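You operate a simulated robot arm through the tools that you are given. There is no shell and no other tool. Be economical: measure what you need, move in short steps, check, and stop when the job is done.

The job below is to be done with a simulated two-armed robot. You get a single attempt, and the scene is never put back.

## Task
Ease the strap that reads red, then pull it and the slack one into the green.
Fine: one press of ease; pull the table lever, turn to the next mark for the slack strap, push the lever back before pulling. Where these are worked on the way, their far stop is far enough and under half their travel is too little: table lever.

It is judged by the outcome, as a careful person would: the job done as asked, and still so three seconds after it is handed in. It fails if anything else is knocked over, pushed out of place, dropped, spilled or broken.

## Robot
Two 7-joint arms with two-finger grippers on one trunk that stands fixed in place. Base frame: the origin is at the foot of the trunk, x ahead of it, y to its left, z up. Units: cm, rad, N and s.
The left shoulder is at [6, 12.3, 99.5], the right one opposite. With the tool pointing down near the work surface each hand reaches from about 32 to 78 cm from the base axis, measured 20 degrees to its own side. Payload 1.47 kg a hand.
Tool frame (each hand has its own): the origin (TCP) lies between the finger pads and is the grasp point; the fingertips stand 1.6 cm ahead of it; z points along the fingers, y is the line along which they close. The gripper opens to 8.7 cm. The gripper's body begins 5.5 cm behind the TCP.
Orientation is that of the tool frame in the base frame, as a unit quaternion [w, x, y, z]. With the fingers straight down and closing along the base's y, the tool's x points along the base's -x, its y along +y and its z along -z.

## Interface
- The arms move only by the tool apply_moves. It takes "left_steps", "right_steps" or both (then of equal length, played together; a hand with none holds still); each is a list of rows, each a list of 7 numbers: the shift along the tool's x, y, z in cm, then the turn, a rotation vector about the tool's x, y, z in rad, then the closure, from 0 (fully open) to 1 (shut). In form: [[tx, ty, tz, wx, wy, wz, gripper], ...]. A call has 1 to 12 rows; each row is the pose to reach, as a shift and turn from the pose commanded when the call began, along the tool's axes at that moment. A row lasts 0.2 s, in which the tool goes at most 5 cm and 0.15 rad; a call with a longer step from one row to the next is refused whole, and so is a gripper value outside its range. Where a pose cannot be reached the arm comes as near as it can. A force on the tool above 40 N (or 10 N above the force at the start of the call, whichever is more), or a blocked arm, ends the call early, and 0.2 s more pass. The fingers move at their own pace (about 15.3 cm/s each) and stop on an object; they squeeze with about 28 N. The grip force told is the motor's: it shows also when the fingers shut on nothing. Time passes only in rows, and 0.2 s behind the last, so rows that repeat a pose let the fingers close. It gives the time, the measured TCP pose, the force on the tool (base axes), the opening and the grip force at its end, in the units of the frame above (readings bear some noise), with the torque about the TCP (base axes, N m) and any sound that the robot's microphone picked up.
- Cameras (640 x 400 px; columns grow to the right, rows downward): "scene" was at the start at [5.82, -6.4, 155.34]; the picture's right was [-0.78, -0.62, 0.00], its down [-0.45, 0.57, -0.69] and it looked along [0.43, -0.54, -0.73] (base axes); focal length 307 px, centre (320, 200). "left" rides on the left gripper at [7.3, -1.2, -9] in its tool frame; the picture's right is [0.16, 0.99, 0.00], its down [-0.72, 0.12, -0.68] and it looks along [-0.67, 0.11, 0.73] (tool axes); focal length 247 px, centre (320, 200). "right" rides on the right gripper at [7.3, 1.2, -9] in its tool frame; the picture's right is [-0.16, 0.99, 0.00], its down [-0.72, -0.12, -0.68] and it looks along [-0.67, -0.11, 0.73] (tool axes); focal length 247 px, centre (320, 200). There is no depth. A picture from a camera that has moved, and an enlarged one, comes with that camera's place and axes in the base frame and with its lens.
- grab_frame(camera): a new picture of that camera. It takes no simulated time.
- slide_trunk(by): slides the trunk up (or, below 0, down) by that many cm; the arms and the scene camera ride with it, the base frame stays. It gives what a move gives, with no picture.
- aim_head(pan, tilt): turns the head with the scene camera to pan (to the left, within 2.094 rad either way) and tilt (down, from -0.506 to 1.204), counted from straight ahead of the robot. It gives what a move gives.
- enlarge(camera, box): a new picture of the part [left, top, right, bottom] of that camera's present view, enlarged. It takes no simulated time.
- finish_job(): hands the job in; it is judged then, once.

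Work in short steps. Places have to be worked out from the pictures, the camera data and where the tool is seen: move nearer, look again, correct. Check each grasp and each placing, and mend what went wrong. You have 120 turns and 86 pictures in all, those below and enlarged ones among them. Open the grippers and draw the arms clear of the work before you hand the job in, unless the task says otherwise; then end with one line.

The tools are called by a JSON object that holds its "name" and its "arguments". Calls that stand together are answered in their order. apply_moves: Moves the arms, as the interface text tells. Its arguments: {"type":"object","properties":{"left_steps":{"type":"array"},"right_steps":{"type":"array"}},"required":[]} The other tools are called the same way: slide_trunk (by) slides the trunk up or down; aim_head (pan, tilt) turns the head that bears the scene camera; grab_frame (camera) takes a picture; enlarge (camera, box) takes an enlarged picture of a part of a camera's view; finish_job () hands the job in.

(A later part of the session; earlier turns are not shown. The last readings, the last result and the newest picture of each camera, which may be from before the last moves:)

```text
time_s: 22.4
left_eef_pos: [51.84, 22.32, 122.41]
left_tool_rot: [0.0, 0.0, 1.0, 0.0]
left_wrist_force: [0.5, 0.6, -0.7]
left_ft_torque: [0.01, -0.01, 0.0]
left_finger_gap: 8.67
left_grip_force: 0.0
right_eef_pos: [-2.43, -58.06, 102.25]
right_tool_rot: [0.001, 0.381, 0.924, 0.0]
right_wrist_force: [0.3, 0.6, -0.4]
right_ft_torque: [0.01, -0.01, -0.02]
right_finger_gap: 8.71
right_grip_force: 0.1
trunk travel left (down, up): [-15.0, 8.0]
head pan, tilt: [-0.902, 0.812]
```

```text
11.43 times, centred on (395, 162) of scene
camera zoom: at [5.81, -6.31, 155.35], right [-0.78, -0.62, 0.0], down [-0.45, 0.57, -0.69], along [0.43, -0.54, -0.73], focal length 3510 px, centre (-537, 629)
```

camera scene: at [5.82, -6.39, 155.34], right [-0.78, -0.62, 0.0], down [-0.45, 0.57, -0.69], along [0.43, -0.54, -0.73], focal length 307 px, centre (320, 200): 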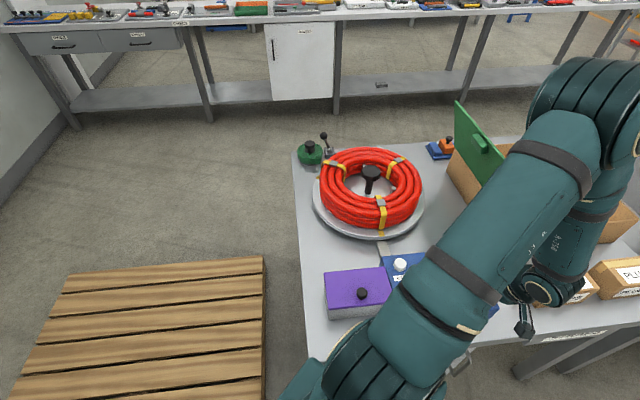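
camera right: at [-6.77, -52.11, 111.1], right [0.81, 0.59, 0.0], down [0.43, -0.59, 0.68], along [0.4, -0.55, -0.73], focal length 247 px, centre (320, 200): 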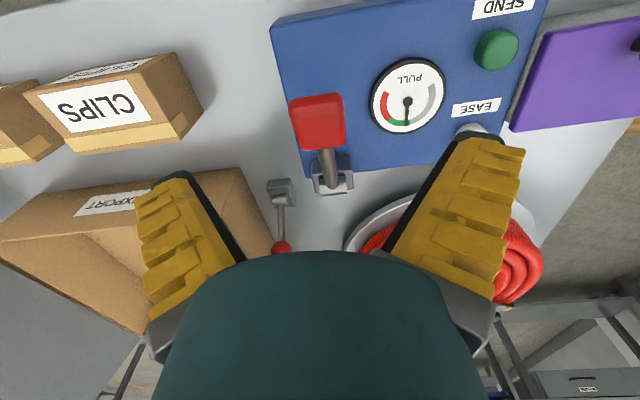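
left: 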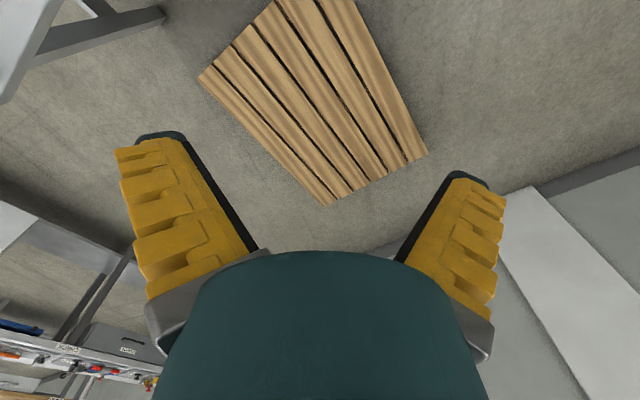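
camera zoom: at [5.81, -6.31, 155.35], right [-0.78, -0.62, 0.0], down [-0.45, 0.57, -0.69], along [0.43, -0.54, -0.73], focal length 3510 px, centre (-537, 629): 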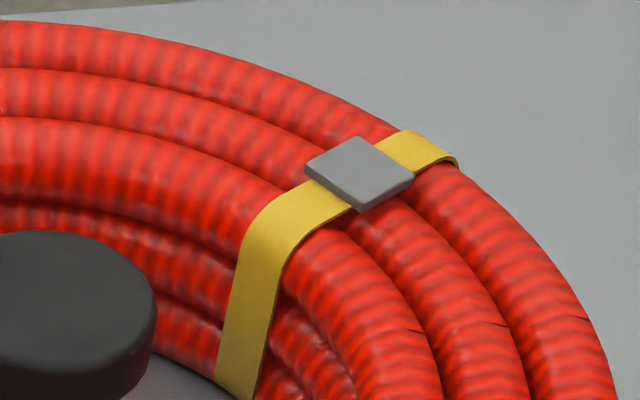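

The far-left strap stands off the hose: that is the slack one, so the table must turn counterclockwise (from above) by one mark. First the table lever; I move toward the red-ball lever and look.

{"name": "apply_moves", "arguments": {"right_steps": [[-3, 0, -3, 0, 0, 0, 0.5], [-7, 0, -3, 0, 0, 0, 0.6], [-11, -1, -3, 0, 0, 0, 0.6], [-14, -3, -3, 0, 0, 0, 0.6]]}}

{"name": "grab_frame", "arguments": {"camera": "right"}}

{"name": "grab_frame", "arguments": {"camera": "scene"}}

```text
time_s: 23.4
left_eef_pos: [51.79, 21.98, 122.3]
left_tool_rot: [0.0, 0.0, 1.0, 0.001]
left_wrist_force: [0.5, -1.1, -0.4]
left_ft_torque: [0.0, 0.03, 0.0]
left_finger_gap: 8.67
left_grip_force: 0.0
right_eef_pos: [5.67, -70.15, 104.92]
right_tool_rot: [0.0, 0.381, 0.925, 0.001]
right_wrist_force: [0.2, 0.0, -0.6]
right_ft_torque: [0.04, 0.02, -0.03]
right_finger_gap: 4.08
right_grip_force: 4.2
trunk travel left (down, up): [-15.0, 8.0]
head pan, tilt: [-0.902, 0.812]
```

```text
46 pictures are left
camera right: at [1.29, -64.31, 113.78], right [0.81, 0.59, 0.0], down [0.43, -0.59, 0.68], along [0.4, -0.55, -0.73], focal length 247 px, centre (320, 200)
```

right: 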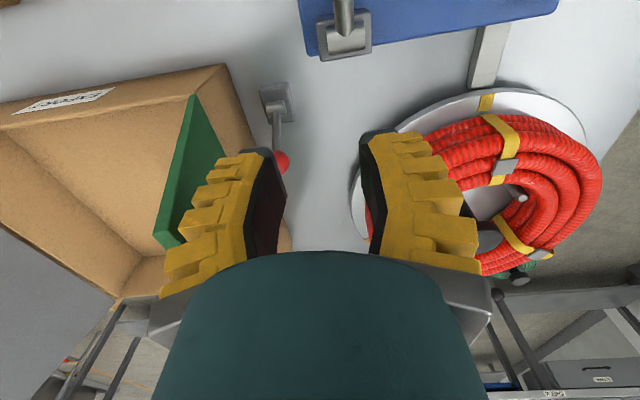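

```text
45 pictures are left
camera scene: at [5.85, -6.56, 155.33], right [-0.78, -0.62, 0.0], down [-0.45, 0.57, -0.69], along [0.43, -0.54, -0.73], focal length 307 px, centre (320, 200)
```

scene: 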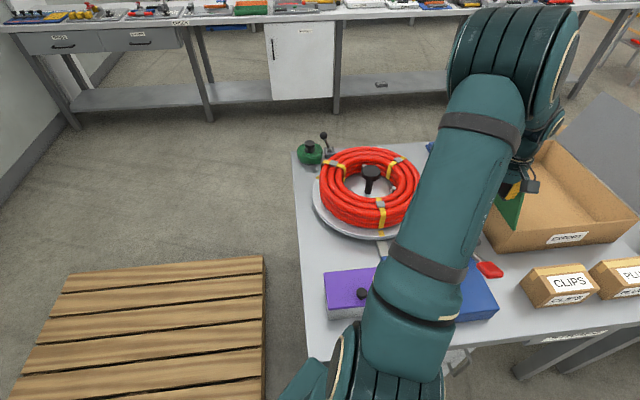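

The ball is at (7.1, -80.1, 89.5), with the EXPORT box and green board close beside it. I turn the hand 90° so that its narrow side faces the box, the fingers then closing fore-and-aft on the ball.

{"name": "apply_moves", "arguments": {"right_steps": [[0, 0, 0, 0, 0, 0.14, 0.6], [0, 0, 0, 0, 0, 0.28, 0.6], [0, 0, 0, 0, 0, 0.42, 0.6], [0, 0, 0, 0, 0, 0.56, 0.6], [0, 0, 0, 0, 0, 0.7, 0.6], [0, 0, 0, 0, 0, 0.84, 0.6], [0, 0, 0, 0, 0, 0.98, 0.6], [0, 0, 0, 0, 0, 1.12, 0.6], [0, 0, 0, 0, 0, 1.26, 0.6], [0, 0, 0, 0, 0, 1.4, 0.6], [0, 0, 0, 0, 0, 1.54, 0.6]]}}

{"name": "grab_frame", "arguments": {"camera": "right"}}

```text
time_s: 25.8
left_eef_pos: [51.86, 22.25, 122.32]
left_tool_rot: [0.0, -0.001, 1.0, 0.0]
left_wrist_force: [-0.4, -0.1, 0.8]
left_ft_torque: [-0.02, -0.01, 0.03]
left_finger_gap: 8.7
left_grip_force: 0.1
right_eef_pos: [5.34, -70.35, 104.96]
right_tool_rot: [0.001, 0.918, 0.397, 0.0]
right_wrist_force: [0.7, -0.9, 0.4]
right_ft_torque: [0.02, 0.02, -0.02]
right_finger_gap: 4.07
right_grip_force: 4.5
trunk travel left (down, up): [-15.0, 8.0]
head pan, tilt: [-0.902, 0.812]
```

```text
44 pictures are left
camera right: at [11.08, -65.89, 113.83], right [0.61, -0.79, 0.0], down [-0.58, -0.45, 0.68], along [-0.54, -0.42, -0.73], focal length 247 px, centre (320, 200)
```

right: 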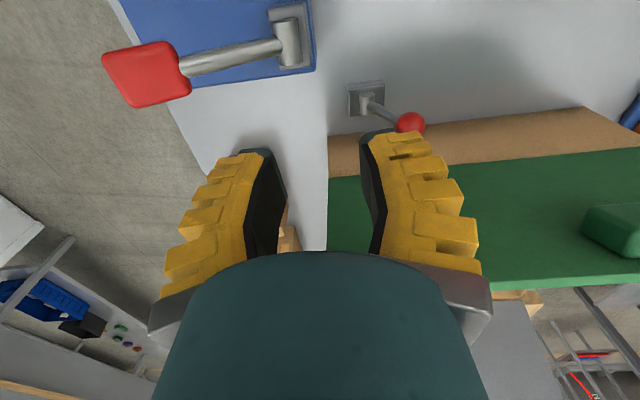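

The turn worked and the ball's place is confirmed at (7.6, -80.5, 89.5). The green lid stands near it, so I tilt the hand to lean away from the box and come to a point above and beside the ball.

{"name": "apply_moves", "arguments": {"right_steps": [[0, 2, 0, 0, -0.14, 0, 0.3], [0, 4, 1, 0, -0.28, 0, 0.3], [0, 6, 3, 0, -0.42, 0, 0.3], [0, 8, 5, 0, -0.56, 0, 0.3], [0, 8.45, 8, 0, -0.6, 0, 0.3], [0, 8.45, 10, 0, -0.6, 0, 0.3]]}}

{"name": "grab_frame", "arguments": {"camera": "right"}}

{"name": "grab_frame", "arguments": {"camera": "scene"}}

```text
time_s: 27.2
left_eef_pos: [51.89, 22.27, 122.28]
left_tool_rot: [0.0, 0.0, 1.0, 0.0]
left_wrist_force: [0.2, -0.4, -0.1]
left_ft_torque: [0.0, 0.02, -0.01]
left_finger_gap: 8.71
left_grip_force: 0.0
right_eef_pos: [11.31, -76.2, 95.07]
right_tool_rot: [0.118, 0.877, 0.38, -0.271]
right_wrist_force: [0.2, -0.1, -0.4]
right_ft_torque: [-0.04, 0.03, 0.01]
right_finger_gap: 6.56
right_grip_force: 3.0
trunk travel left (down, up): [-15.0, 8.0]
head pan, tilt: [-0.902, 0.812]
```

```text
43 pictures are left
camera right: at [19.77, -68.84, 98.21], right [0.63, -0.77, 0.09], down [-0.23, -0.08, 0.97], along [-0.74, -0.63, -0.22], focal length 247 px, centre (320, 200)
```

right: 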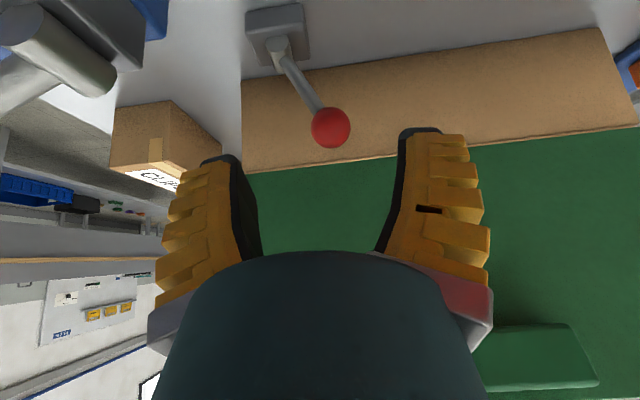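

```text
42 pictures are left
camera scene: at [5.85, -6.42, 155.34], right [-0.78, -0.62, 0.0], down [-0.45, 0.57, -0.69], along [0.43, -0.54, -0.73], focal length 307 px, centre (320, 200)
```

scene: 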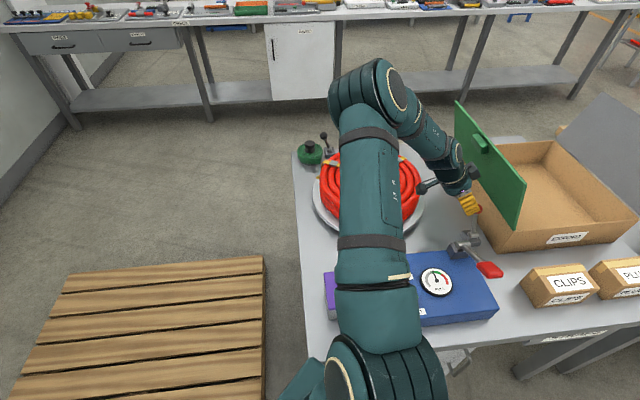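

The view is clear: the lid stands upright on the box wall, and the ball is about 7.5 cm ahead along the fingers. I advance with the fingers fore and aft of the ball.

{"name": "apply_moves", "arguments": {"right_steps": [[-0.5, 0.1, 2.5, 0, 0, 0, 0.3], [-0.6, 0.2, 5, 0, 0, 0, 0.3], [-0.6, 0.26, 6.6, 0, 0, 0, 0.3]]}}

{"name": "grab_frame", "arguments": {"camera": "right"}}

```text
time_s: 28.0
left_eef_pos: [51.82, 22.2, 122.35]
left_tool_rot: [-0.001, 0.001, 1.0, 0.0]
left_wrist_force: [-1.1, -0.5, -0.2]
left_ft_torque: [0.01, 0.01, 0.0]
left_finger_gap: 8.72
left_grip_force: 0.1
right_eef_pos: [8.71, -79.34, 89.91]
right_tool_rot: [0.118, 0.876, 0.38, -0.271]
right_wrist_force: [-0.4, -0.2, -0.2]
right_ft_torque: [0.02, -0.05, -0.01]
right_finger_gap: 6.53
right_grip_force: 3.4
trunk travel left (down, up): [-15.0, 8.0]
head pan, tilt: [-0.902, 0.812]
```

```text
41 pictures are left
camera right: at [17.15, -72.08, 92.98], right [0.63, -0.77, 0.09], down [-0.23, -0.08, 0.97], along [-0.74, -0.63, -0.23], focal length 247 px, centre (320, 200)
```

right: 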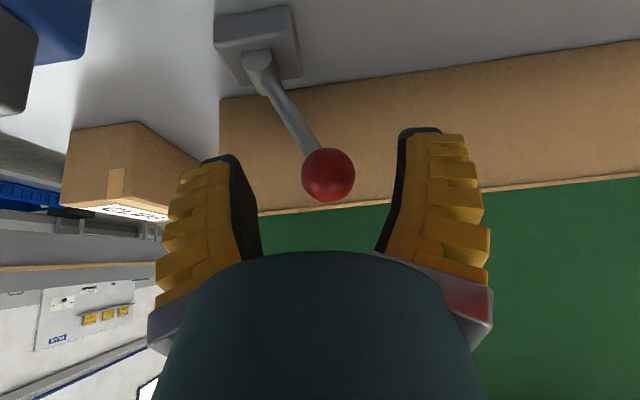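

The ball is between the pads. I close on it and pull toward the operator along its arc.

{"name": "apply_moves", "arguments": {"right_steps": [[0, 0, 0, 0, 0, 0, 0.7], [0, 0, 0, 0, 0, 0, 1], [0, 0, 0, 0, 0, 0, 1], [-0.18, -0.9, -0.26, 0, 0, 0, 1], [-0.32, -1.8, -0.47, 0, 0, 0, 1], [-0.4, -2.8, -0.6, 0, 0, 0, 1], [-0.43, -3.7, -0.63, 0, 0, 0, 1]]}}

{"name": "grab_frame", "arguments": {"camera": "right"}}

```text
time_s: 29.6
left_eef_pos: [52.05, 22.63, 122.08]
left_tool_rot: [-0.002, 0.0, 1.0, -0.002]
left_wrist_force: [-1.1, -1.5, -0.2]
left_ft_torque: [-0.01, -0.02, -0.02]
left_finger_gap: 8.67
left_grip_force: 0.2
right_eef_pos: [6.32, -76.56, 90.77]
right_tool_rot: [0.119, 0.876, 0.38, -0.272]
right_wrist_force: [20.3, 14.4, 23.1]
right_ft_torque: [-0.51, -0.23, 0.07]
right_finger_gap: 0.0
right_grip_force: 27.2
trunk travel left (down, up): [-15.0, 8.0]
head pan, tilt: [-0.902, 0.812]
```

```text
40 pictures are left
camera right: at [14.71, -69.33, 93.92], right [0.63, -0.77, 0.09], down [-0.23, -0.07, 0.97], along [-0.74, -0.64, -0.22], focal length 247 px, centre (320, 200)
```

right: 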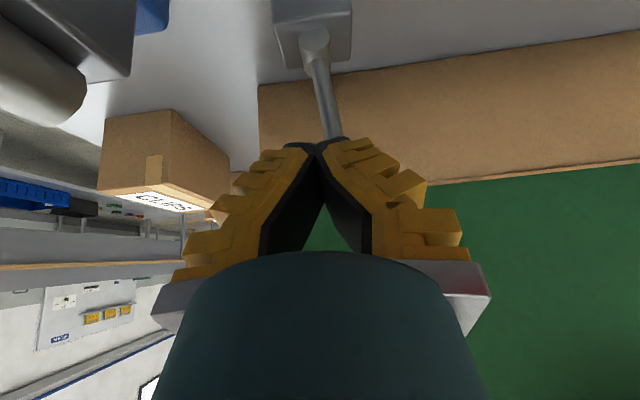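

The ball slipped out ahead of the fingertips. I back off along the fingers, open and look.

{"name": "apply_moves", "arguments": {"right_steps": [[0, 0, -1.5, 0, 0, 0, 1], [0, 0, -3, 0, 0, 0, 0.5], [0, 0, -3, 0, 0, 0, 0.3]]}}

{"name": "grab_frame", "arguments": {"camera": "right"}}

```text
time_s: 30.4
left_eef_pos: [51.87, 22.23, 122.39]
left_tool_rot: [0.0, 0.001, 1.0, 0.0]
left_wrist_force: [0.1, 0.1, -1.1]
left_ft_torque: [0.0, -0.01, 0.0]
left_finger_gap: 8.71
left_grip_force: 0.0
right_eef_pos: [7.27, -75.49, 93.06]
right_tool_rot: [0.117, 0.876, 0.38, -0.271]
right_wrist_force: [0.0, -0.9, -0.2]
right_ft_torque: [-0.02, 0.01, -0.01]
right_finger_gap: 6.55
right_grip_force: 3.2
trunk travel left (down, up): [-15.0, 8.0]
head pan, tilt: [-0.902, 0.812]
```

```text
39 pictures are left
camera right: at [15.65, -68.34, 96.22], right [0.63, -0.77, 0.09], down [-0.23, -0.08, 0.97], along [-0.74, -0.63, -0.23], focal length 247 px, centre (320, 200)
```

right: 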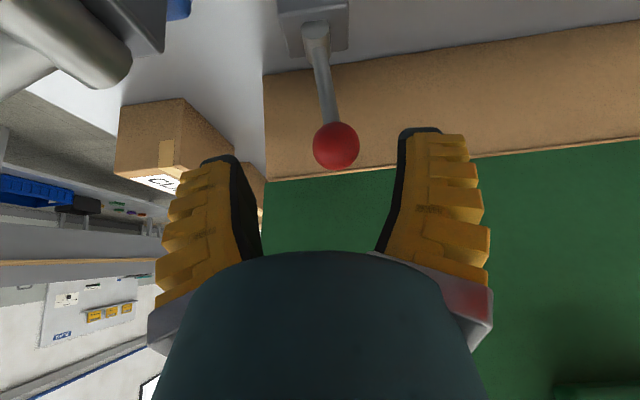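

Comparing views, the ball is 3.2 cm wide and was farther than I thought: now about (4.5, -79.7, 88.8), partly pulled. The box wall is about 4.7 cm beyond it. I advance deeper before closing.

{"name": "apply_moves", "arguments": {"right_steps": [[-1, 0.5, 2, 0, 0, 0, 0.2], [-1.67, 0.84, 4, 0, 0, 0, 0.2], [-1.67, 0.84, 6.2, 0, 0, 0, 0.2]]}}

{"name": "grab_frame", "arguments": {"camera": "right"}}

```text
time_s: 31.2
left_eef_pos: [51.86, 22.2, 122.45]
left_tool_rot: [0.0, 0.0, 1.0, 0.0]
left_wrist_force: [0.0, -0.9, 0.4]
left_ft_torque: [0.02, 0.01, 0.02]
left_finger_gap: 8.68
left_grip_force: 0.1
right_eef_pos: [4.52, -79.95, 88.81]
right_tool_rot: [0.118, 0.876, 0.381, -0.271]
right_wrist_force: [-0.2, 0.1, -0.8]
right_ft_torque: [0.0, 0.04, 0.0]
right_finger_gap: 7.33
right_grip_force: 2.9
trunk travel left (down, up): [-15.0, 8.0]
head pan, tilt: [-0.902, 0.812]
```

```text
38 pictures are left
camera right: at [12.92, -72.59, 91.95], right [0.63, -0.77, 0.09], down [-0.23, -0.08, 0.97], along [-0.74, -0.63, -0.23], focal length 247 px, centre (320, 200)
```

right: 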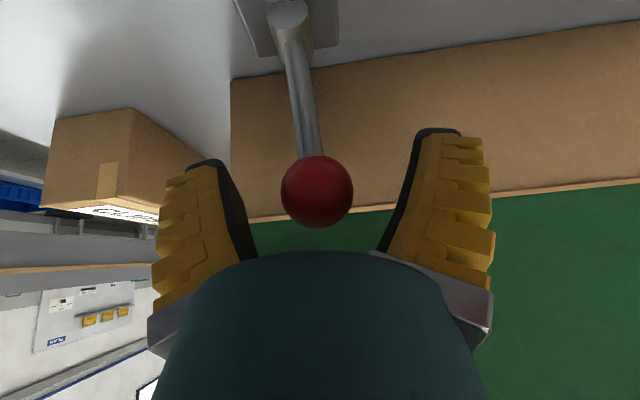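

Now the ball is at the grasp point. I close and pull.

{"name": "apply_moves", "arguments": {"right_steps": [[0, 0, 0, 0, 0, 0, 0.6], [0, 0, 0, 0, 0, 0, 1], [0, 0, 0, 0, 0, 0, 1], [-0.04, -0.8, -0.06, 0, 0, 0, 1], [-0.02, -1.6, -0.04, 0, 0, 0, 1], [0.02, -2.4, 0.05, 0, 0, 0, 1], [0.12, -3.2, 0.18, 0, 0, 0, 1]]}}

{"name": "grab_frame", "arguments": {"camera": "right"}}

```text
time_s: 32.8
left_eef_pos: [51.97, 22.0, 122.36]
left_tool_rot: [-0.001, 0.0, 1.0, 0.001]
left_wrist_force: [-0.3, -0.6, 0.0]
left_ft_torque: [0.03, -0.02, -0.01]
left_finger_gap: 8.69
left_grip_force: 0.1
right_eef_pos: [2.56, -77.78, 88.3]
right_tool_rot: [0.116, 0.877, 0.382, -0.269]
right_wrist_force: [16.8, -4.0, -25.1]
right_ft_torque: [-0.38, -0.3, -0.09]
right_finger_gap: 2.28
right_grip_force: 30.4
trunk travel left (down, up): [-15.0, 8.0]
head pan, tilt: [-0.902, 0.812]
```

```text
37 pictures are left
camera right: at [10.9, -70.44, 91.61], right [0.63, -0.77, 0.09], down [-0.23, -0.08, 0.97], along [-0.74, -0.64, -0.23], focal length 247 px, centre (320, 200)
```

right: 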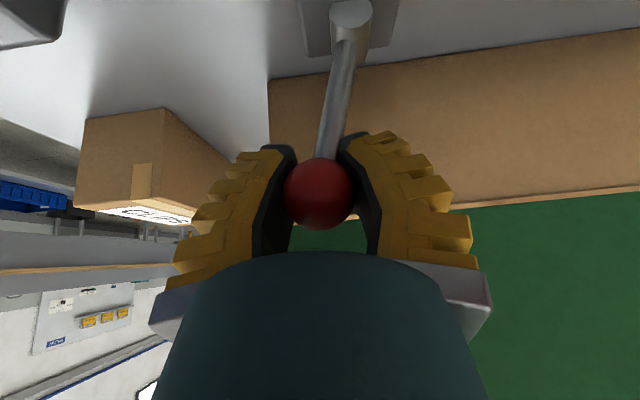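

The lever follows (now leaning toward the operator). The force says I'm above its arc; I lower a bit and pull further toward the stop.

{"name": "apply_moves", "arguments": {"right_steps": [[0.45, 0, 0.66, 0, 0, 0, 1], [0.5, -0.7, 0.8, 0, 0, 0, 1], [0.7, -1.4, 1.1, 0, 0, 0, 1]]}}

{"name": "grab_frame", "arguments": {"camera": "right"}}

```text
time_s: 33.6
left_eef_pos: [51.88, 22.17, 122.33]
left_tool_rot: [0.0, 0.0, 1.0, 0.001]
left_wrist_force: [0.7, 0.6, -0.3]
left_ft_torque: [0.03, 0.07, 0.03]
left_finger_gap: 8.69
left_grip_force: 0.1
right_eef_pos: [1.19, -77.26, 87.73]
right_tool_rot: [0.125, 0.875, 0.379, -0.275]
right_wrist_force: [9.9, -34.5, 16.5]
right_ft_torque: [-0.6, -0.43, -0.44]
right_finger_gap: 2.22
right_grip_force: 29.9
trunk travel left (down, up): [-15.0, 8.0]
head pan, tilt: [-0.902, 0.812]
```

```text
36 pictures are left
camera right: at [9.54, -69.97, 90.84], right [0.63, -0.77, 0.1], down [-0.23, -0.06, 0.97], along [-0.74, -0.64, -0.21], focal length 247 px, centre (320, 200)
```

right: 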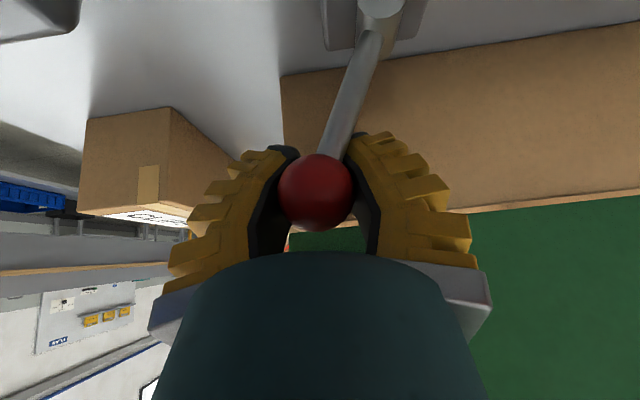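

About 31 N resists along the pull: the lever seems to be at its far stop. I release and back off to see that it stays.

{"name": "apply_moves", "arguments": {"right_steps": [[0, 0.3, 0, 0, 0, 0, 0.6], [0, 0, 0, 0, 0, 0, 0.1], [0, 0, 0, 0, 0, 0, 0.1], [0, 0, -3, 0, 0, 0, 0.1], [0, 0, -7, 0, 0, 0, 0.1], [0, 0, -11, 0, 0, 0, 0.1]]}}

{"name": "grab_frame", "arguments": {"camera": "right"}}

{"name": "grab_frame", "arguments": {"camera": "scene"}}

```text
time_s: 35.0
left_eef_pos: [51.83, 22.33, 122.34]
left_tool_rot: [0.0, 0.0, 1.0, -0.001]
left_wrist_force: [0.3, -0.1, 0.7]
left_ft_torque: [-0.03, 0.01, 0.0]
left_finger_gap: 8.7
left_grip_force: 0.1
right_eef_pos: [5.38, -71.99, 96.75]
right_tool_rot: [0.117, 0.877, 0.38, -0.271]
right_wrist_force: [-0.6, 0.4, 0.0]
right_ft_torque: [0.05, -0.02, 0.02]
right_finger_gap: 8.05
right_grip_force: 1.7
trunk travel left (down, up): [-15.0, 8.0]
head pan, tilt: [-0.902, 0.812]
```

```text
35 pictures are left
camera right: at [13.84, -64.65, 99.83], right [0.63, -0.77, 0.09], down [-0.23, -0.08, 0.97], along [-0.74, -0.63, -0.23], focal length 247 px, centre (320, 200)
```

right: 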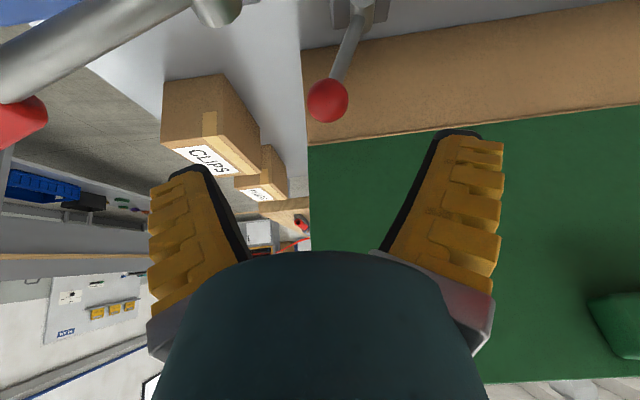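

```text
34 pictures are left
camera scene: at [5.84, -6.27, 155.35], right [-0.78, -0.62, 0.0], down [-0.45, 0.57, -0.69], along [0.43, -0.54, -0.73], focal length 307 px, centre (320, 200)
```

scene: 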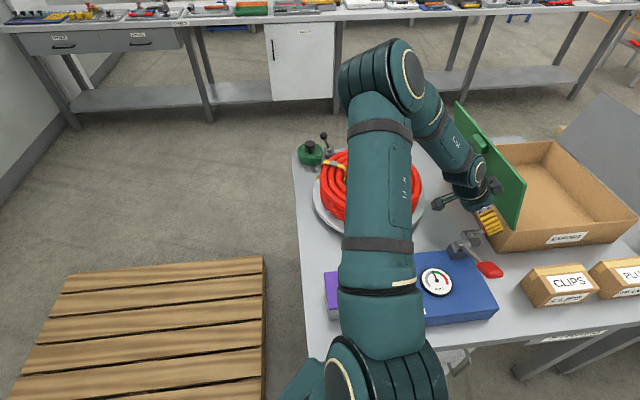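

The lever stays in the pulled position. Now I take the hand up and over to the hub, levelling it, to look at the knob.

{"name": "apply_moves", "arguments": {"right_steps": [[-2.3, 0, -3.3, 0, 0, 0, 0.1], [-4.5, 0, -6.6, 0, 0, 0, 0.1], [-6.8, 0, -9.9, 0, 0, 0, 0], [-3.7, 1.6, -12.2, 0, 0.09, 0, 0], [-0.6, 3.2, -14.5, 0, 0.18, 0, 0], [2.5, 4.8, -16.8, 0, 0.27, 0, 0], [5.6, 6.4, -19.1, 0, 0.36, 0, 0], [8.7, 8, -21.4, 0, 0.45, 0, 0], [11.8, 9.6, -23.7, 0, 0.54, 0, 0], [14.9, 11.2, -26, 0, 0.6, 0, 0]]}}

{"name": "grab_frame", "arguments": {"camera": "right"}}

{"name": "grab_frame", "arguments": {"camera": "scene"}}

```text
time_s: 37.2
left_eef_pos: [51.94, 22.27, 122.26]
left_tool_rot: [0.0, 0.0, 1.0, 0.0]
left_wrist_force: [0.2, 0.3, 0.2]
left_ft_torque: [0.03, 0.02, 0.04]
left_finger_gap: 8.69
left_grip_force: 0.0
right_eef_pos: [31.98, -59.95, 109.56]
right_tool_rot: [-0.001, 0.918, 0.397, 0.0]
right_wrist_force: [0.2, -0.2, -0.3]
right_ft_torque: [0.0, -0.01, 0.0]
right_finger_gap: 8.72
right_grip_force: 0.1
trunk travel left (down, up): [-15.0, 8.0]
head pan, tilt: [-0.902, 0.812]
```

```text
33 pictures are left
camera right: at [37.88, -55.48, 118.38], right [0.61, -0.79, 0.0], down [-0.58, -0.45, 0.68], along [-0.54, -0.42, -0.73], focal length 247 px, centre (320, 200)
```

right: 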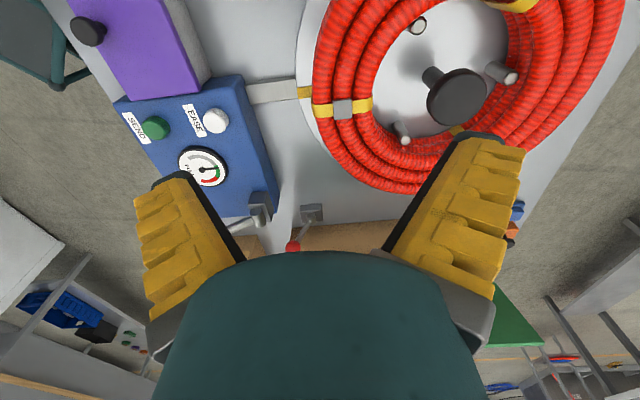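

```text
32 pictures are left
camera scene: at [5.9, -6.36, 155.34], right [-0.78, -0.62, 0.0], down [-0.45, 0.57, -0.69], along [0.43, -0.54, -0.73], focal length 307 px, centre (320, 200)
```

scene: 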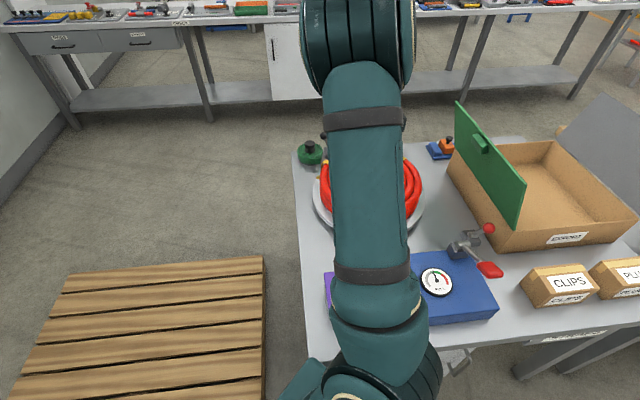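

The hub cap is confirmed near (38.7, -72.8, 92), about 6 cm wide. I move above it with the fingers open.

{"name": "apply_moves", "arguments": {"right_steps": [[-1.5, 4, 0, 0, 0, 0, 0], [-3, 8, 0, 0, 0, 0, 0], [-4.5, 12, 2, 0, 0, 0, 0], [-4.84, 13.6, 6, 0, 0, 0, 0], [-4.84, 13.6, 10, 0, 0, 0, 0], [-4.84, 13.6, 11, 0, 0, 0, 0]]}}

{"name": "grab_frame", "arguments": {"camera": "right"}}

```text
time_s: 38.6
left_eef_pos: [51.73, 22.29, 122.37]
left_tool_rot: [0.0, 0.0, 1.0, 0.0]
left_wrist_force: [-0.3, 0.4, 0.1]
left_ft_torque: [0.04, -0.01, 0.02]
left_finger_gap: 8.69
left_grip_force: 0.2
right_eef_pos: [38.54, -72.81, 98.65]
right_tool_rot: [0.0, 0.917, 0.398, 0.0]
right_wrist_force: [-0.3, -0.1, -0.9]
right_ft_torque: [0.01, 0.02, 0.03]
right_finger_gap: 8.7
right_grip_force: 0.0
trunk travel left (down, up): [-15.0, 8.0]
head pan, tilt: [-0.902, 0.812]
```

```text
31 pictures are left
camera right: at [44.41, -68.28, 107.52], right [0.61, -0.79, 0.0], down [-0.58, -0.45, 0.68], along [-0.54, -0.42, -0.73], focal length 247 px, centre (320, 200)
```

right: 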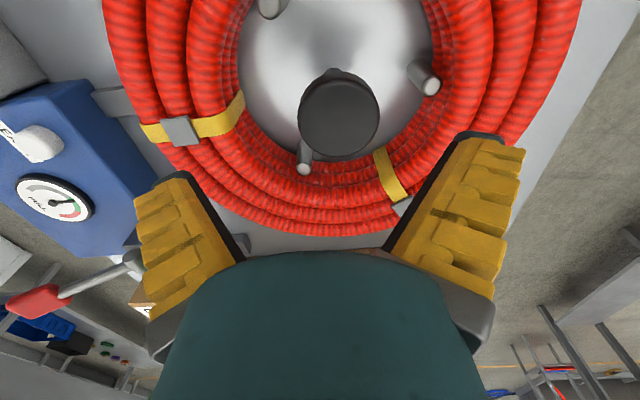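

Refined: the cap is at (39.1, -74.3), top about z 89.8. I centre over it and descend around the cap, then close.

{"name": "apply_moves", "arguments": {"right_steps": [[-0.71, 1.43, 2, 0, 0, 0, 0], [-0.71, 1.43, 5, 0, 0, 0, 0], [-0.71, 1.43, 7.5, 0, 0, 0, 0], [-0.71, 1.43, 9.7, 0, 0, 0, 0]]}}

{"name": "grab_frame", "arguments": {"camera": "right"}}

```text
time_s: 39.6
left_eef_pos: [51.85, 22.24, 122.23]
left_tool_rot: [0.0, 0.0, 1.0, 0.0]
left_wrist_force: [-0.4, 0.3, 0.3]
left_ft_torque: [-0.01, -0.02, -0.01]
left_finger_gap: 8.7
left_grip_force: 0.1
right_eef_pos: [39.17, -74.33, 88.96]
right_tool_rot: [0.001, 0.918, 0.397, 0.001]
right_wrist_force: [1.0, 0.1, -0.5]
right_ft_torque: [0.01, -0.01, 0.0]
right_finger_gap: 8.7
right_grip_force: 0.0
trunk travel left (down, up): [-15.0, 8.0]
head pan, tilt: [-0.902, 0.812]
```

```text
30 pictures are left
camera right: at [45.02, -69.78, 97.77], right [0.61, -0.79, 0.0], down [-0.58, -0.45, 0.68], along [-0.54, -0.42, -0.73], focal length 247 px, centre (320, 200)
```

right: 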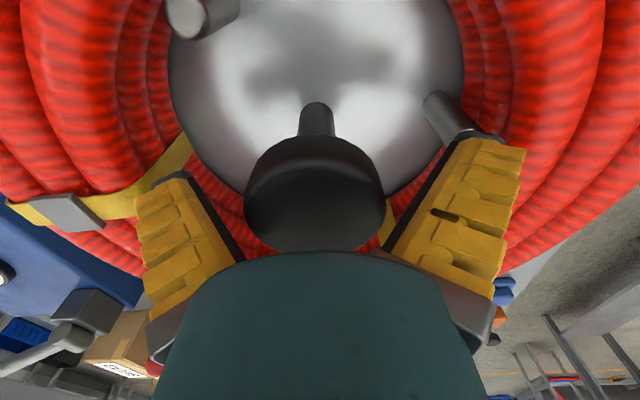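

The cap is between the fingers. I close, then turn a first part counterclockwise.

{"name": "apply_moves", "arguments": {"right_steps": [[0, 0, 0, 0, 0, 0, 0.5], [0, 0, 0, 0, 0, 0, 1], [0, 0, 0, 0, 0, 0, 1], [0, 0, 0, 0, 0, -0.08, 1], [0, 0, 0, 0, 0, -0.18, 1], [0, 0, 0, 0, 0, -0.28, 1], [0, 0, 0, 0, 0, -0.38, 1], [0, 0, 0, 0, 0, -0.48, 1]]}}

{"name": "grab_frame", "arguments": {"camera": "right"}}

```text
time_s: 41.4
left_eef_pos: [51.69, 22.35, 122.38]
left_tool_rot: [0.001, 0.001, 1.0, -0.001]
left_wrist_force: [0.5, 0.6, -0.2]
left_ft_torque: [0.01, 0.04, 0.04]
left_finger_gap: 8.68
left_grip_force: 0.0
right_eef_pos: [38.94, -74.23, 88.94]
right_tool_rot: [0.0, 0.796, 0.605, 0.0]
right_wrist_force: [-21.6, 20.1, -6.3]
right_ft_torque: [-0.22, -0.28, -0.01]
right_finger_gap: 5.8
right_grip_force: 29.5
trunk travel left (down, up): [-15.0, 8.0]
head pan, tilt: [-0.902, 0.812]
```

```text
29 pictures are left
camera right: at [42.0, -67.59, 97.76], right [0.91, -0.42, 0.0], down [-0.3, -0.67, 0.68], along [-0.28, -0.62, -0.73], focal length 247 px, centre (320, 200)
```

right: 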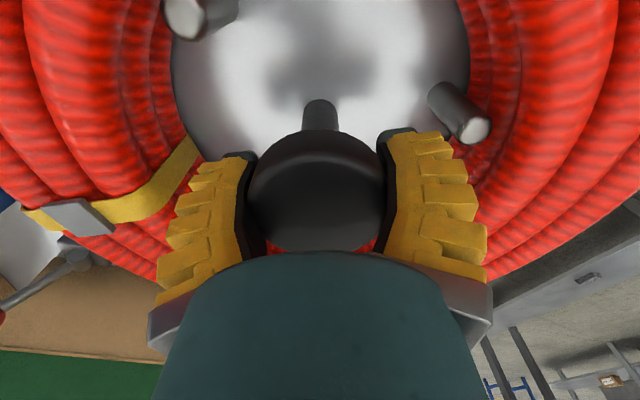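

The table turns with the hand, so the table is released. I continue the turn, also shifting slightly to relieve the side force.

{"name": "apply_moves", "arguments": {"right_steps": [[0.19, -0.36, 0, 0, 0, -0.1, 1], [0.19, -0.36, 0, 0, 0, -0.23, 1], [0.19, -0.36, 0, 0, 0, -0.36, 1], [0.19, -0.36, 0, 0, 0, -0.49, 1], [0.19, -0.36, 0, 0, 0, -0.62, 1], [0.19, -0.36, 0, 0, 0, -0.75, 1], [0.19, -0.36, 0, 0, 0, -0.88, 1], [0.19, -0.36, 0, 0, 0, -1.01, 1], [0.19, -0.36, 0, 0, 0, -1.14, 1], [0.19, -0.36, 0, 0, 0, -1.27, 1], [0.19, -0.36, 0, 0, 0, -1.4, 1]]}}

{"name": "grab_frame", "arguments": {"camera": "right"}}

{"name": "grab_frame", "arguments": {"camera": "scene"}}

```text
time_s: 43.8
left_eef_pos: [51.81, 22.22, 122.4]
left_tool_rot: [-0.001, 0.0, 1.0, 0.0]
left_wrist_force: [-0.5, 0.8, -0.7]
left_ft_torque: [0.04, -0.01, 0.03]
left_finger_gap: 8.7
left_grip_force: 0.1
right_eef_pos: [38.91, -74.23, 88.93]
right_tool_rot: [0.001, 0.219, 0.976, -0.001]
right_wrist_force: [-0.4, -12.7, 8.4]
right_ft_torque: [0.06, -0.02, -0.01]
right_finger_gap: 5.82
right_grip_force: 29.9
trunk travel left (down, up): [-15.0, 8.0]
head pan, tilt: [-0.902, 0.812]
```

```text
28 pictures are left
camera right: at [32.76, -70.07, 97.74], right [0.56, 0.83, 0.0], down [0.6, -0.41, 0.68], along [0.56, -0.39, -0.73], focal length 247 px, centre (320, 200)
```

right: 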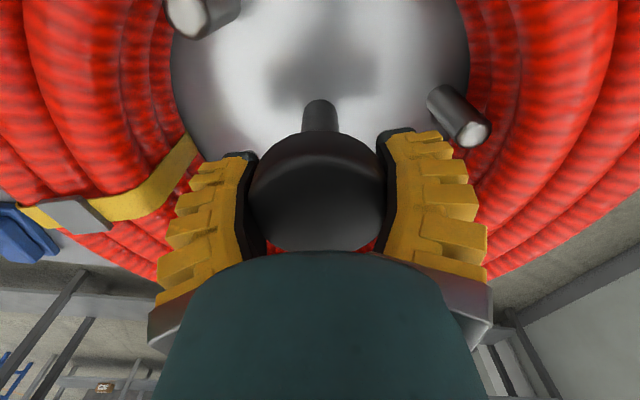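

```text
27 pictures are left
camera scene: at [5.77, -6.46, 155.35], right [-0.78, -0.62, 0.0], down [-0.45, 0.57, -0.69], along [0.43, -0.54, -0.73], focal length 307 px, centre (320, 200)
```

scene: 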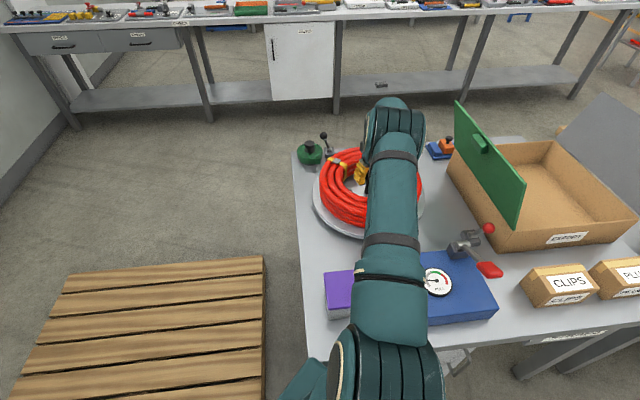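

Turned about 108° so far by the tool's readings; I turn the remaining 12°, release and look at the mark against the pointer.

{"name": "apply_moves", "arguments": {"right_steps": [[0, 0, 0, 0, 0, -0.1, 1], [0, 0, 0, 0, 0, -0.2, 1], [0, 0, 0, 0, 0, -0.215, 1], [0, 0, 0, 0, 0, -0.215, 0.6], [0, 0, 0, 0, 0, -0.215, 0], [0, 0, -3, 0, 0, -0.215, 0], [0, 0, -7, 0, 0, -0.215, 0], [0, 0, -11, 0, 0, -0.215, 0], [0, 0, -15, 0, 0, -0.215, 0]]}}

{"name": "grab_frame", "arguments": {"camera": "right"}}

{"name": "grab_frame", "arguments": {"camera": "scene"}}

```text
time_s: 45.8
left_eef_pos: [51.79, 22.31, 122.27]
left_tool_rot: [0.0, 0.0, 1.0, -0.001]
left_wrist_force: [-0.7, -0.5, 0.1]
left_ft_torque: [-0.04, 0.01, -0.02]
left_finger_gap: 8.69
left_grip_force: 0.1
right_eef_pos: [38.8, -74.0, 103.66]
right_tool_rot: [-0.001, 0.114, 0.993, 0.0]
right_wrist_force: [-0.5, -0.6, -0.2]
right_ft_torque: [-0.01, 0.01, -0.01]
right_finger_gap: 8.66
right_grip_force: 0.1
trunk travel left (down, up): [-15.0, 8.0]
head pan, tilt: [-0.902, 0.812]
```

```text
26 pictures are left
camera right: at [31.88, -71.23, 112.56], right [0.38, 0.93, 0.0], down [0.68, -0.28, 0.68], along [0.63, -0.26, -0.73], focal length 247 px, centre (320, 200)
```

right: 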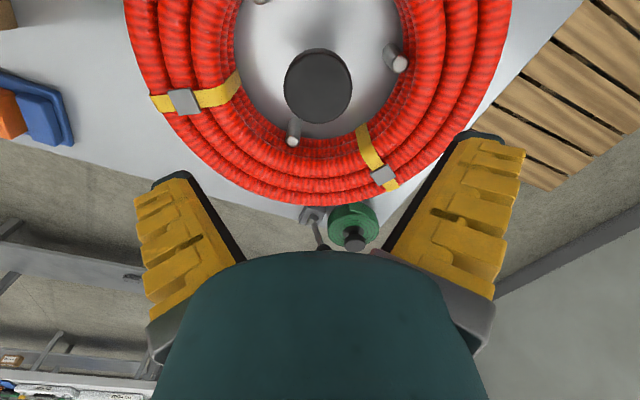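

```text
25 pictures are left
camera scene: at [5.78, -6.34, 155.35], right [-0.78, -0.62, 0.0], down [-0.45, 0.57, -0.69], along [0.43, -0.54, -0.73], focal length 307 px, centre (320, 200)
```

scene: 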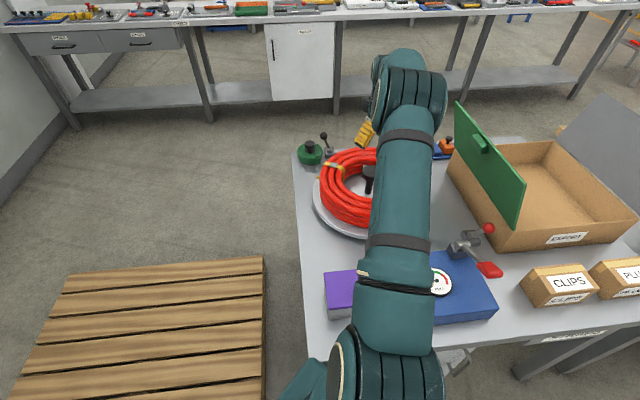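

The turn looks done; I bring the hand back toward the table lever, turning it round on the way, and check the pointer.

{"name": "apply_moves", "arguments": {"right_steps": [[2.8, 0.5, -0.2, 0, 0, 0.14, 0], [5.6, 1, -0.4, 0, 0, 0.28, 0], [8.4, 1.4, -0.6, 0, 0, 0.42, 0], [11.2, 1.9, -0.8, 0, 0, 0.56, 0], [14, 2.4, -1, 0, 0, 0.7, 0], [16.8, 2.8, -1.3, 0, 0, 0.84, 0], [19.6, 3.3, -1.5, 0, 0, 0.98, 0], [22.4, 3.8, -1.7, 0, 0, 1.12, 0], [25.2, 4.2, -2, 0, 0, 1.26, 0], [28, 4.7, -2.2, 0, 0, 1.4, 0], [30.8, 5.2, -2.4, 0, 0, 1.54, 0]]}}

{"name": "grab_frame", "arguments": {"camera": "scene"}}

```text
time_s: 48.2
left_eef_pos: [51.86, 22.34, 122.38]
left_tool_rot: [0.0, -0.001, 1.0, 0.0]
left_wrist_force: [-0.8, -0.1, 0.9]
left_ft_torque: [-0.01, -0.01, 0.0]
left_finger_gap: 8.7
left_grip_force: 0.1
right_eef_pos: [9.96, -62.02, 106.24]
right_tool_rot: [0.001, 0.774, 0.634, 0.001]
right_wrist_force: [-0.2, 0.2, -0.5]
right_ft_torque: [-0.03, -0.01, -0.02]
right_finger_gap: 8.68
right_grip_force: 0.0
trunk travel left (down, up): [-15.0, 8.0]
head pan, tilt: [-0.902, 0.812]
```

```text
24 pictures are left
camera scene: at [5.76, -6.35, 155.35], right [-0.78, -0.62, 0.0], down [-0.45, 0.57, -0.69], along [0.43, -0.54, -0.73], focal length 307 px, centre (320, 200)
```

scene: 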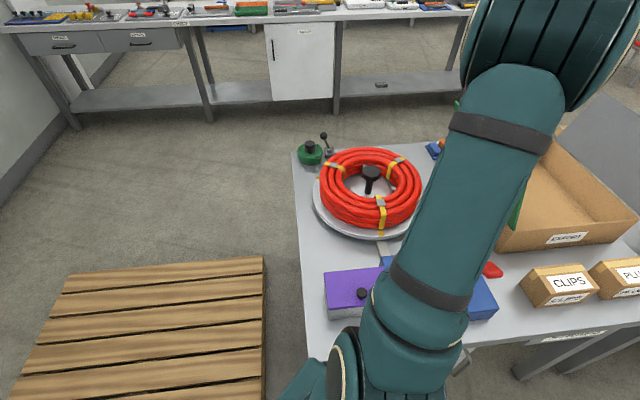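

{"name": "enlarge", "arguments": {"camera": "scene", "box": [310, 140, 430, 260]}}

```text
3.33 times, centred on (370, 200) of scene
camera zoom: at [5.76, -6.35, 155.35], right [-0.78, -0.62, 0.0], down [-0.45, 0.57, -0.69], along [0.43, -0.54, -0.73], focal length 1024 px, centre (153, 200)
```

zoom: 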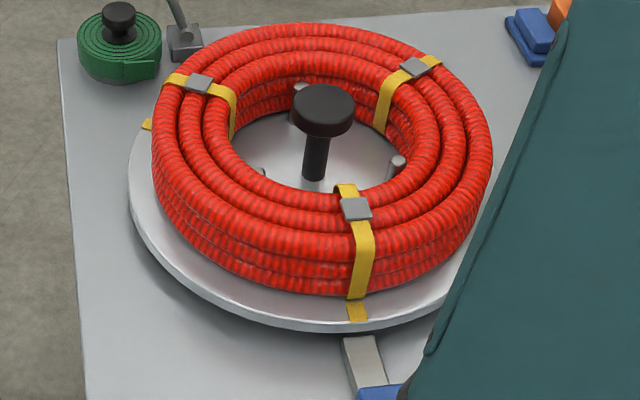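

The slack strap's mark is aligned with the pointer. Now I return to the pre-grasp pose beside the table lever.

{"name": "apply_moves", "arguments": {"right_steps": [[-2.5, -0.6, 0, 0.025, -0.085, 0.08, 0.1], [-5, -1.2, 0, 0.05, -0.17, 0.157, 0.1], [-7.5, -1.8, 0, 0.075, -0.26, 0.24, 0.1], [-10, -2.4, 0, 0.1, -0.345, 0.318, 0.1], [-10.7, -2.5, 1.5, 0.122, -0.428, 0.395, 0.1], [-10.7, -2.5, 4, 0.145, -0.51, 0.47, 0.1], [-10.7, -2.5, 7, 0.1665, -0.584, 0.538, 0.1], [-10.7, -2.5, 9.5, 0.1665, -0.584, 0.538, 0.1]]}}

{"name": "grab_frame", "arguments": {"camera": "right"}}

```text
time_s: 50.0
left_eef_pos: [51.86, 22.21, 122.46]
left_tool_rot: [0.0, -0.001, 1.0, 0.0]
left_wrist_force: [-0.2, 0.4, 0.4]
left_ft_torque: [0.03, 0.02, -0.01]
left_finger_gap: 8.7
left_grip_force: 0.0
right_eef_pos: [5.34, -72.1, 96.75]
right_tool_rot: [0.118, 0.876, 0.38, -0.272]
right_wrist_force: [0.2, 0.2, 1.1]
right_ft_torque: [-0.01, 0.0, -0.02]
right_finger_gap: 8.04
right_grip_force: 1.6
trunk travel left (down, up): [-15.0, 8.0]
head pan, tilt: [-0.902, 0.812]
```

```text
22 pictures are left
camera right: at [13.69, -64.89, 99.81], right [0.63, -0.77, 0.09], down [-0.23, -0.08, 0.97], along [-0.74, -0.63, -0.23], focal length 247 px, centre (320, 200)
```

right: 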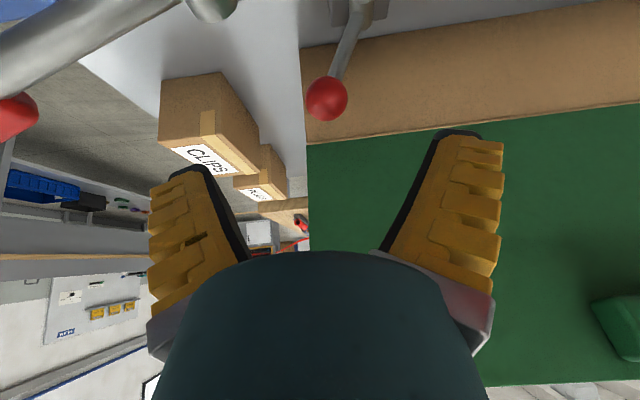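

Same pose as before: I advance onto the ball, close, and push the lever back away.

{"name": "apply_moves", "arguments": {"right_steps": [[0, 0, 4, 0, 0, 0, 0.1], [0, 0, 8, 0, 0, 0, 0.1], [0, 0, 11, 0, 0, 0, 0.2], [0, 0, 11, 0, 0, 0, 0.6], [0, 0, 11, 0, 0, 0, 1], [0, 0, 11, 0, 0, 0, 1], [-0.1, 1.5, 10.85, 0, 0, 0, 1], [-0.15, 2.9, 10.8, 0, 0, 0, 1], [-0.1, 4.3, 10.85, 0, 0, 0, 1], [0, 5.5, 11, 0, 0, 0, 1]]}}

{"name": "grab_frame", "arguments": {"camera": "right"}}

```text
time_s: 52.2
left_eef_pos: [51.61, 22.21, 122.32]
left_tool_rot: [0.0, 0.001, 1.0, 0.0]
left_wrist_force: [0.5, -0.1, 0.2]
left_ft_torque: [0.01, 0.01, 0.0]
left_finger_gap: 8.68
left_grip_force: 0.1
right_eef_pos: [4.55, -80.27, 87.71]
right_tool_rot: [0.114, 0.877, 0.379, -0.272]
right_wrist_force: [-30.0, -4.6, 2.8]
right_ft_torque: [0.85, 0.88, 0.05]
right_finger_gap: 1.52
right_grip_force: 30.2
trunk travel left (down, up): [-15.0, 8.0]
head pan, tilt: [-0.902, 0.812]
```

```text
21 pictures are left
camera right: at [13.09, -73.12, 90.87], right [0.63, -0.77, 0.08], down [-0.23, -0.08, 0.97], along [-0.74, -0.63, -0.22], focal length 247 px, centre (320, 200)
```

right: 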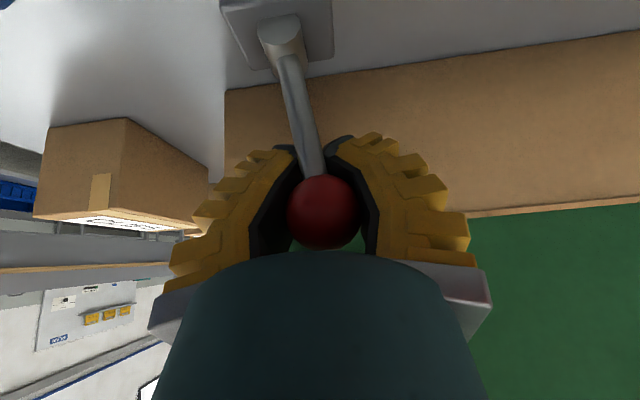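

The lever is past upright, leaning away. I push on toward its original stop, easing the hand back slightly as the ball sits deep.

{"name": "apply_moves", "arguments": {"right_steps": [[0, 0.2, -0.6, 0, 0, 0, 1], [0, 1, -0.5, 0, 0, 0, 1], [0.1, 1.8, -0.3, 0, 0, 0, 1], [0.2, 2.6, 0, 0, 0, 0, 1], [0.3, 3.2, 0.3, 0, 0, 0, 1]]}}

{"name": "grab_frame", "arguments": {"camera": "right"}}

```text
time_s: 52.6
left_eef_pos: [51.85, 22.05, 122.36]
left_tool_rot: [0.001, 0.0, 1.0, 0.0]
left_wrist_force: [0.8, 0.5, 0.1]
left_ft_torque: [-0.02, 0.06, -0.01]
left_finger_gap: 8.72
left_grip_force: 0.0
right_eef_pos: [4.51, -80.19, 87.84]
right_tool_rot: [0.112, 0.877, 0.378, -0.275]
right_wrist_force: [-18.4, -5.3, -12.9]
right_ft_torque: [-0.18, 0.86, 0.16]
right_finger_gap: 1.36
right_grip_force: 29.9
trunk travel left (down, up): [-15.0, 8.0]
head pan, tilt: [-0.902, 0.812]
stopped in row 1 (right hand): the force on the tool passed its limit at 43 N (the readings are from after the stop); the commanded pose is now the measured one
```

```text
20 pictures are left
camera right: at [13.07, -73.06, 90.92], right [0.63, -0.78, 0.08], down [-0.22, -0.08, 0.97], along [-0.75, -0.62, -0.22], focal length 247 px, centre (320, 200)
```

right: 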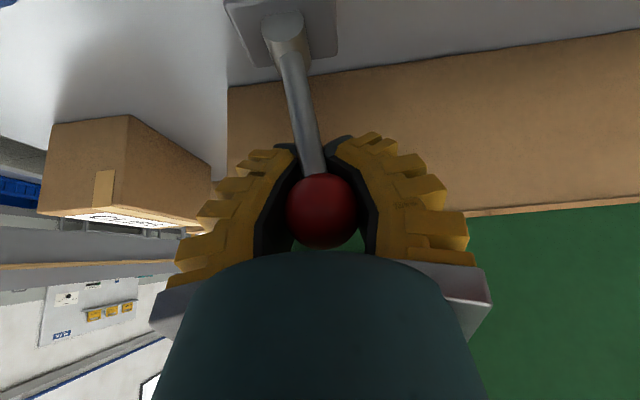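

The pads clamp under the ball and jam. I loosen the fingers and push the ball on with the rear finger instead.

{"name": "apply_moves", "arguments": {"right_steps": [[0, 0, 0, 0, 0, 0, 0.7], [0, 0, -0.3, 0, 0, 0, 0.5], [0, 0.8, -0.3, 0, 0, 0, 0.5], [0, 1.6, -0.3, 0, 0, 0, 0.5], [0, 2.4, -0.1, 0, 0, 0, 0.5], [0.1, 3.2, 0.1, 0, 0, 0, 0.5], [0.2, 4, 0.3, 0, 0, 0, 0.5]]}}

{"name": "grab_frame", "arguments": {"camera": "right"}}

```text
time_s: 54.2
left_eef_pos: [51.82, 22.29, 122.3]
left_tool_rot: [0.0, 0.0, 1.0, -0.001]
left_wrist_force: [-0.8, 0.2, -0.1]
left_ft_torque: [0.02, 0.01, 0.03]
left_finger_gap: 8.74
left_grip_force: 0.1
right_eef_pos: [7.64, -82.83, 87.85]
right_tool_rot: [0.114, 0.877, 0.378, -0.275]
right_wrist_force: [-7.0, 6.2, 4.2]
right_ft_torque: [0.06, 0.03, 0.1]
right_finger_gap: 5.5
right_grip_force: 7.6
trunk travel left (down, up): [-15.0, 8.0]
head pan, tilt: [-0.902, 0.812]
```

```text
19 pictures are left
camera right: at [16.18, -75.63, 90.86], right [0.63, -0.78, 0.08], down [-0.22, -0.08, 0.97], along [-0.75, -0.63, -0.22], focal length 247 px, centre (320, 200)
```

right: 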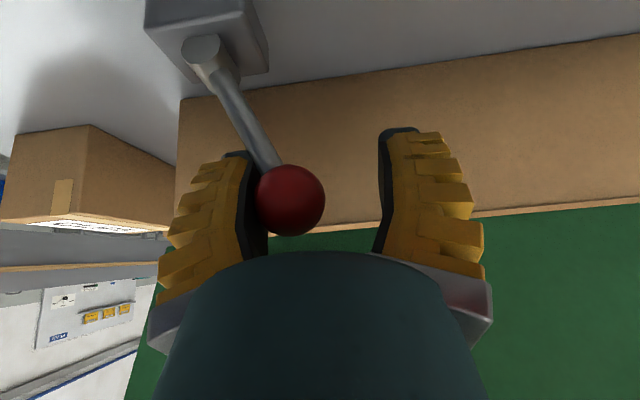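

The ball is back at its original lean. A last small push confirms the stop, then I withdraw.

{"name": "apply_moves", "arguments": {"right_steps": [[0, 0.5, 0, 0, 0, 0, 0.5], [0, 0.9, 0.1, 0, 0, 0, 0.5]]}}

```text
time_s: 54.8
left_eef_pos: [51.73, 22.38, 122.32]
left_tool_rot: [0.001, 0.0, 1.0, -0.001]
left_wrist_force: [0.3, 0.1, 0.2]
left_ft_torque: [0.02, 0.02, 0.0]
left_finger_gap: 8.7
left_grip_force: 0.1
right_eef_pos: [8.11, -83.37, 87.47]
right_tool_rot: [0.113, 0.877, 0.377, -0.274]
right_wrist_force: [-18.5, 17.3, -0.5]
right_ft_torque: [-0.06, -0.27, 0.33]
right_finger_gap: 6.84
right_grip_force: 16.4
trunk travel left (down, up): [-15.0, 8.0]
head pan, tilt: [-0.902, 0.812]
```

About 25 N against the push: the lever is at its far stop. I withdraw, rise and level the hand.

{"name": "apply_moves", "arguments": {"right_steps": [[0, -1, -1.5, 0, 0, 0, 0.3], [0, -1, -5, 0, 0, 0, 0.2], [0, -1, -9, 0, 0, 0, 0.1], [-2, -1, -13, 0, 0, 0, 0], [-4.5, -1, -17, 0, 0, 0, 0], [-4.2, -4, -18, 0, 0.12, 0, 0], [-3.9, -7, -18.7, 0, 0.24, 0, 0], [-3.5, -10, -19.3, 0, 0.36, 0, 0], [-3.2, -13, -19.9, 0, 0.48, 0, 0], [-2.9, -15.6, -20.5, 0, 0.6, 0, 0]]}}

{"name": "grab_frame", "arguments": {"camera": "right"}}

```text
time_s: 57.0
left_eef_pos: [51.71, 22.19, 122.37]
left_tool_rot: [0.001, 0.0, 1.0, 0.0]
left_wrist_force: [-0.2, -0.9, 0.1]
left_ft_torque: [0.02, -0.02, 0.02]
left_finger_gap: 8.71
left_grip_force: 0.1
right_eef_pos: [3.56, -66.2, 106.29]
right_tool_rot: [-0.002, 0.918, 0.396, -0.002]
right_wrist_force: [-0.7, 1.7, 0.8]
right_ft_torque: [-0.03, 0.0, 0.02]
right_finger_gap: 8.69
right_grip_force: 0.0
trunk travel left (down, up): [-15.0, 8.0]
head pan, tilt: [-0.902, 0.812]
```

```text
18 pictures are left
camera right: at [9.36, -61.79, 115.11], right [0.61, -0.79, 0.0], down [-0.58, -0.45, 0.68], along [-0.54, -0.41, -0.73], focal length 247 px, centre (320, 200)
```

right: 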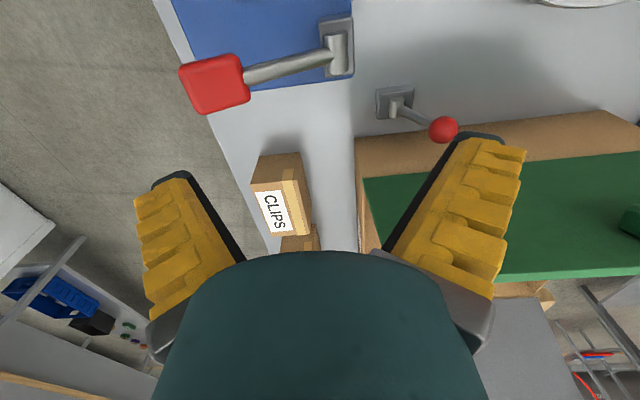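

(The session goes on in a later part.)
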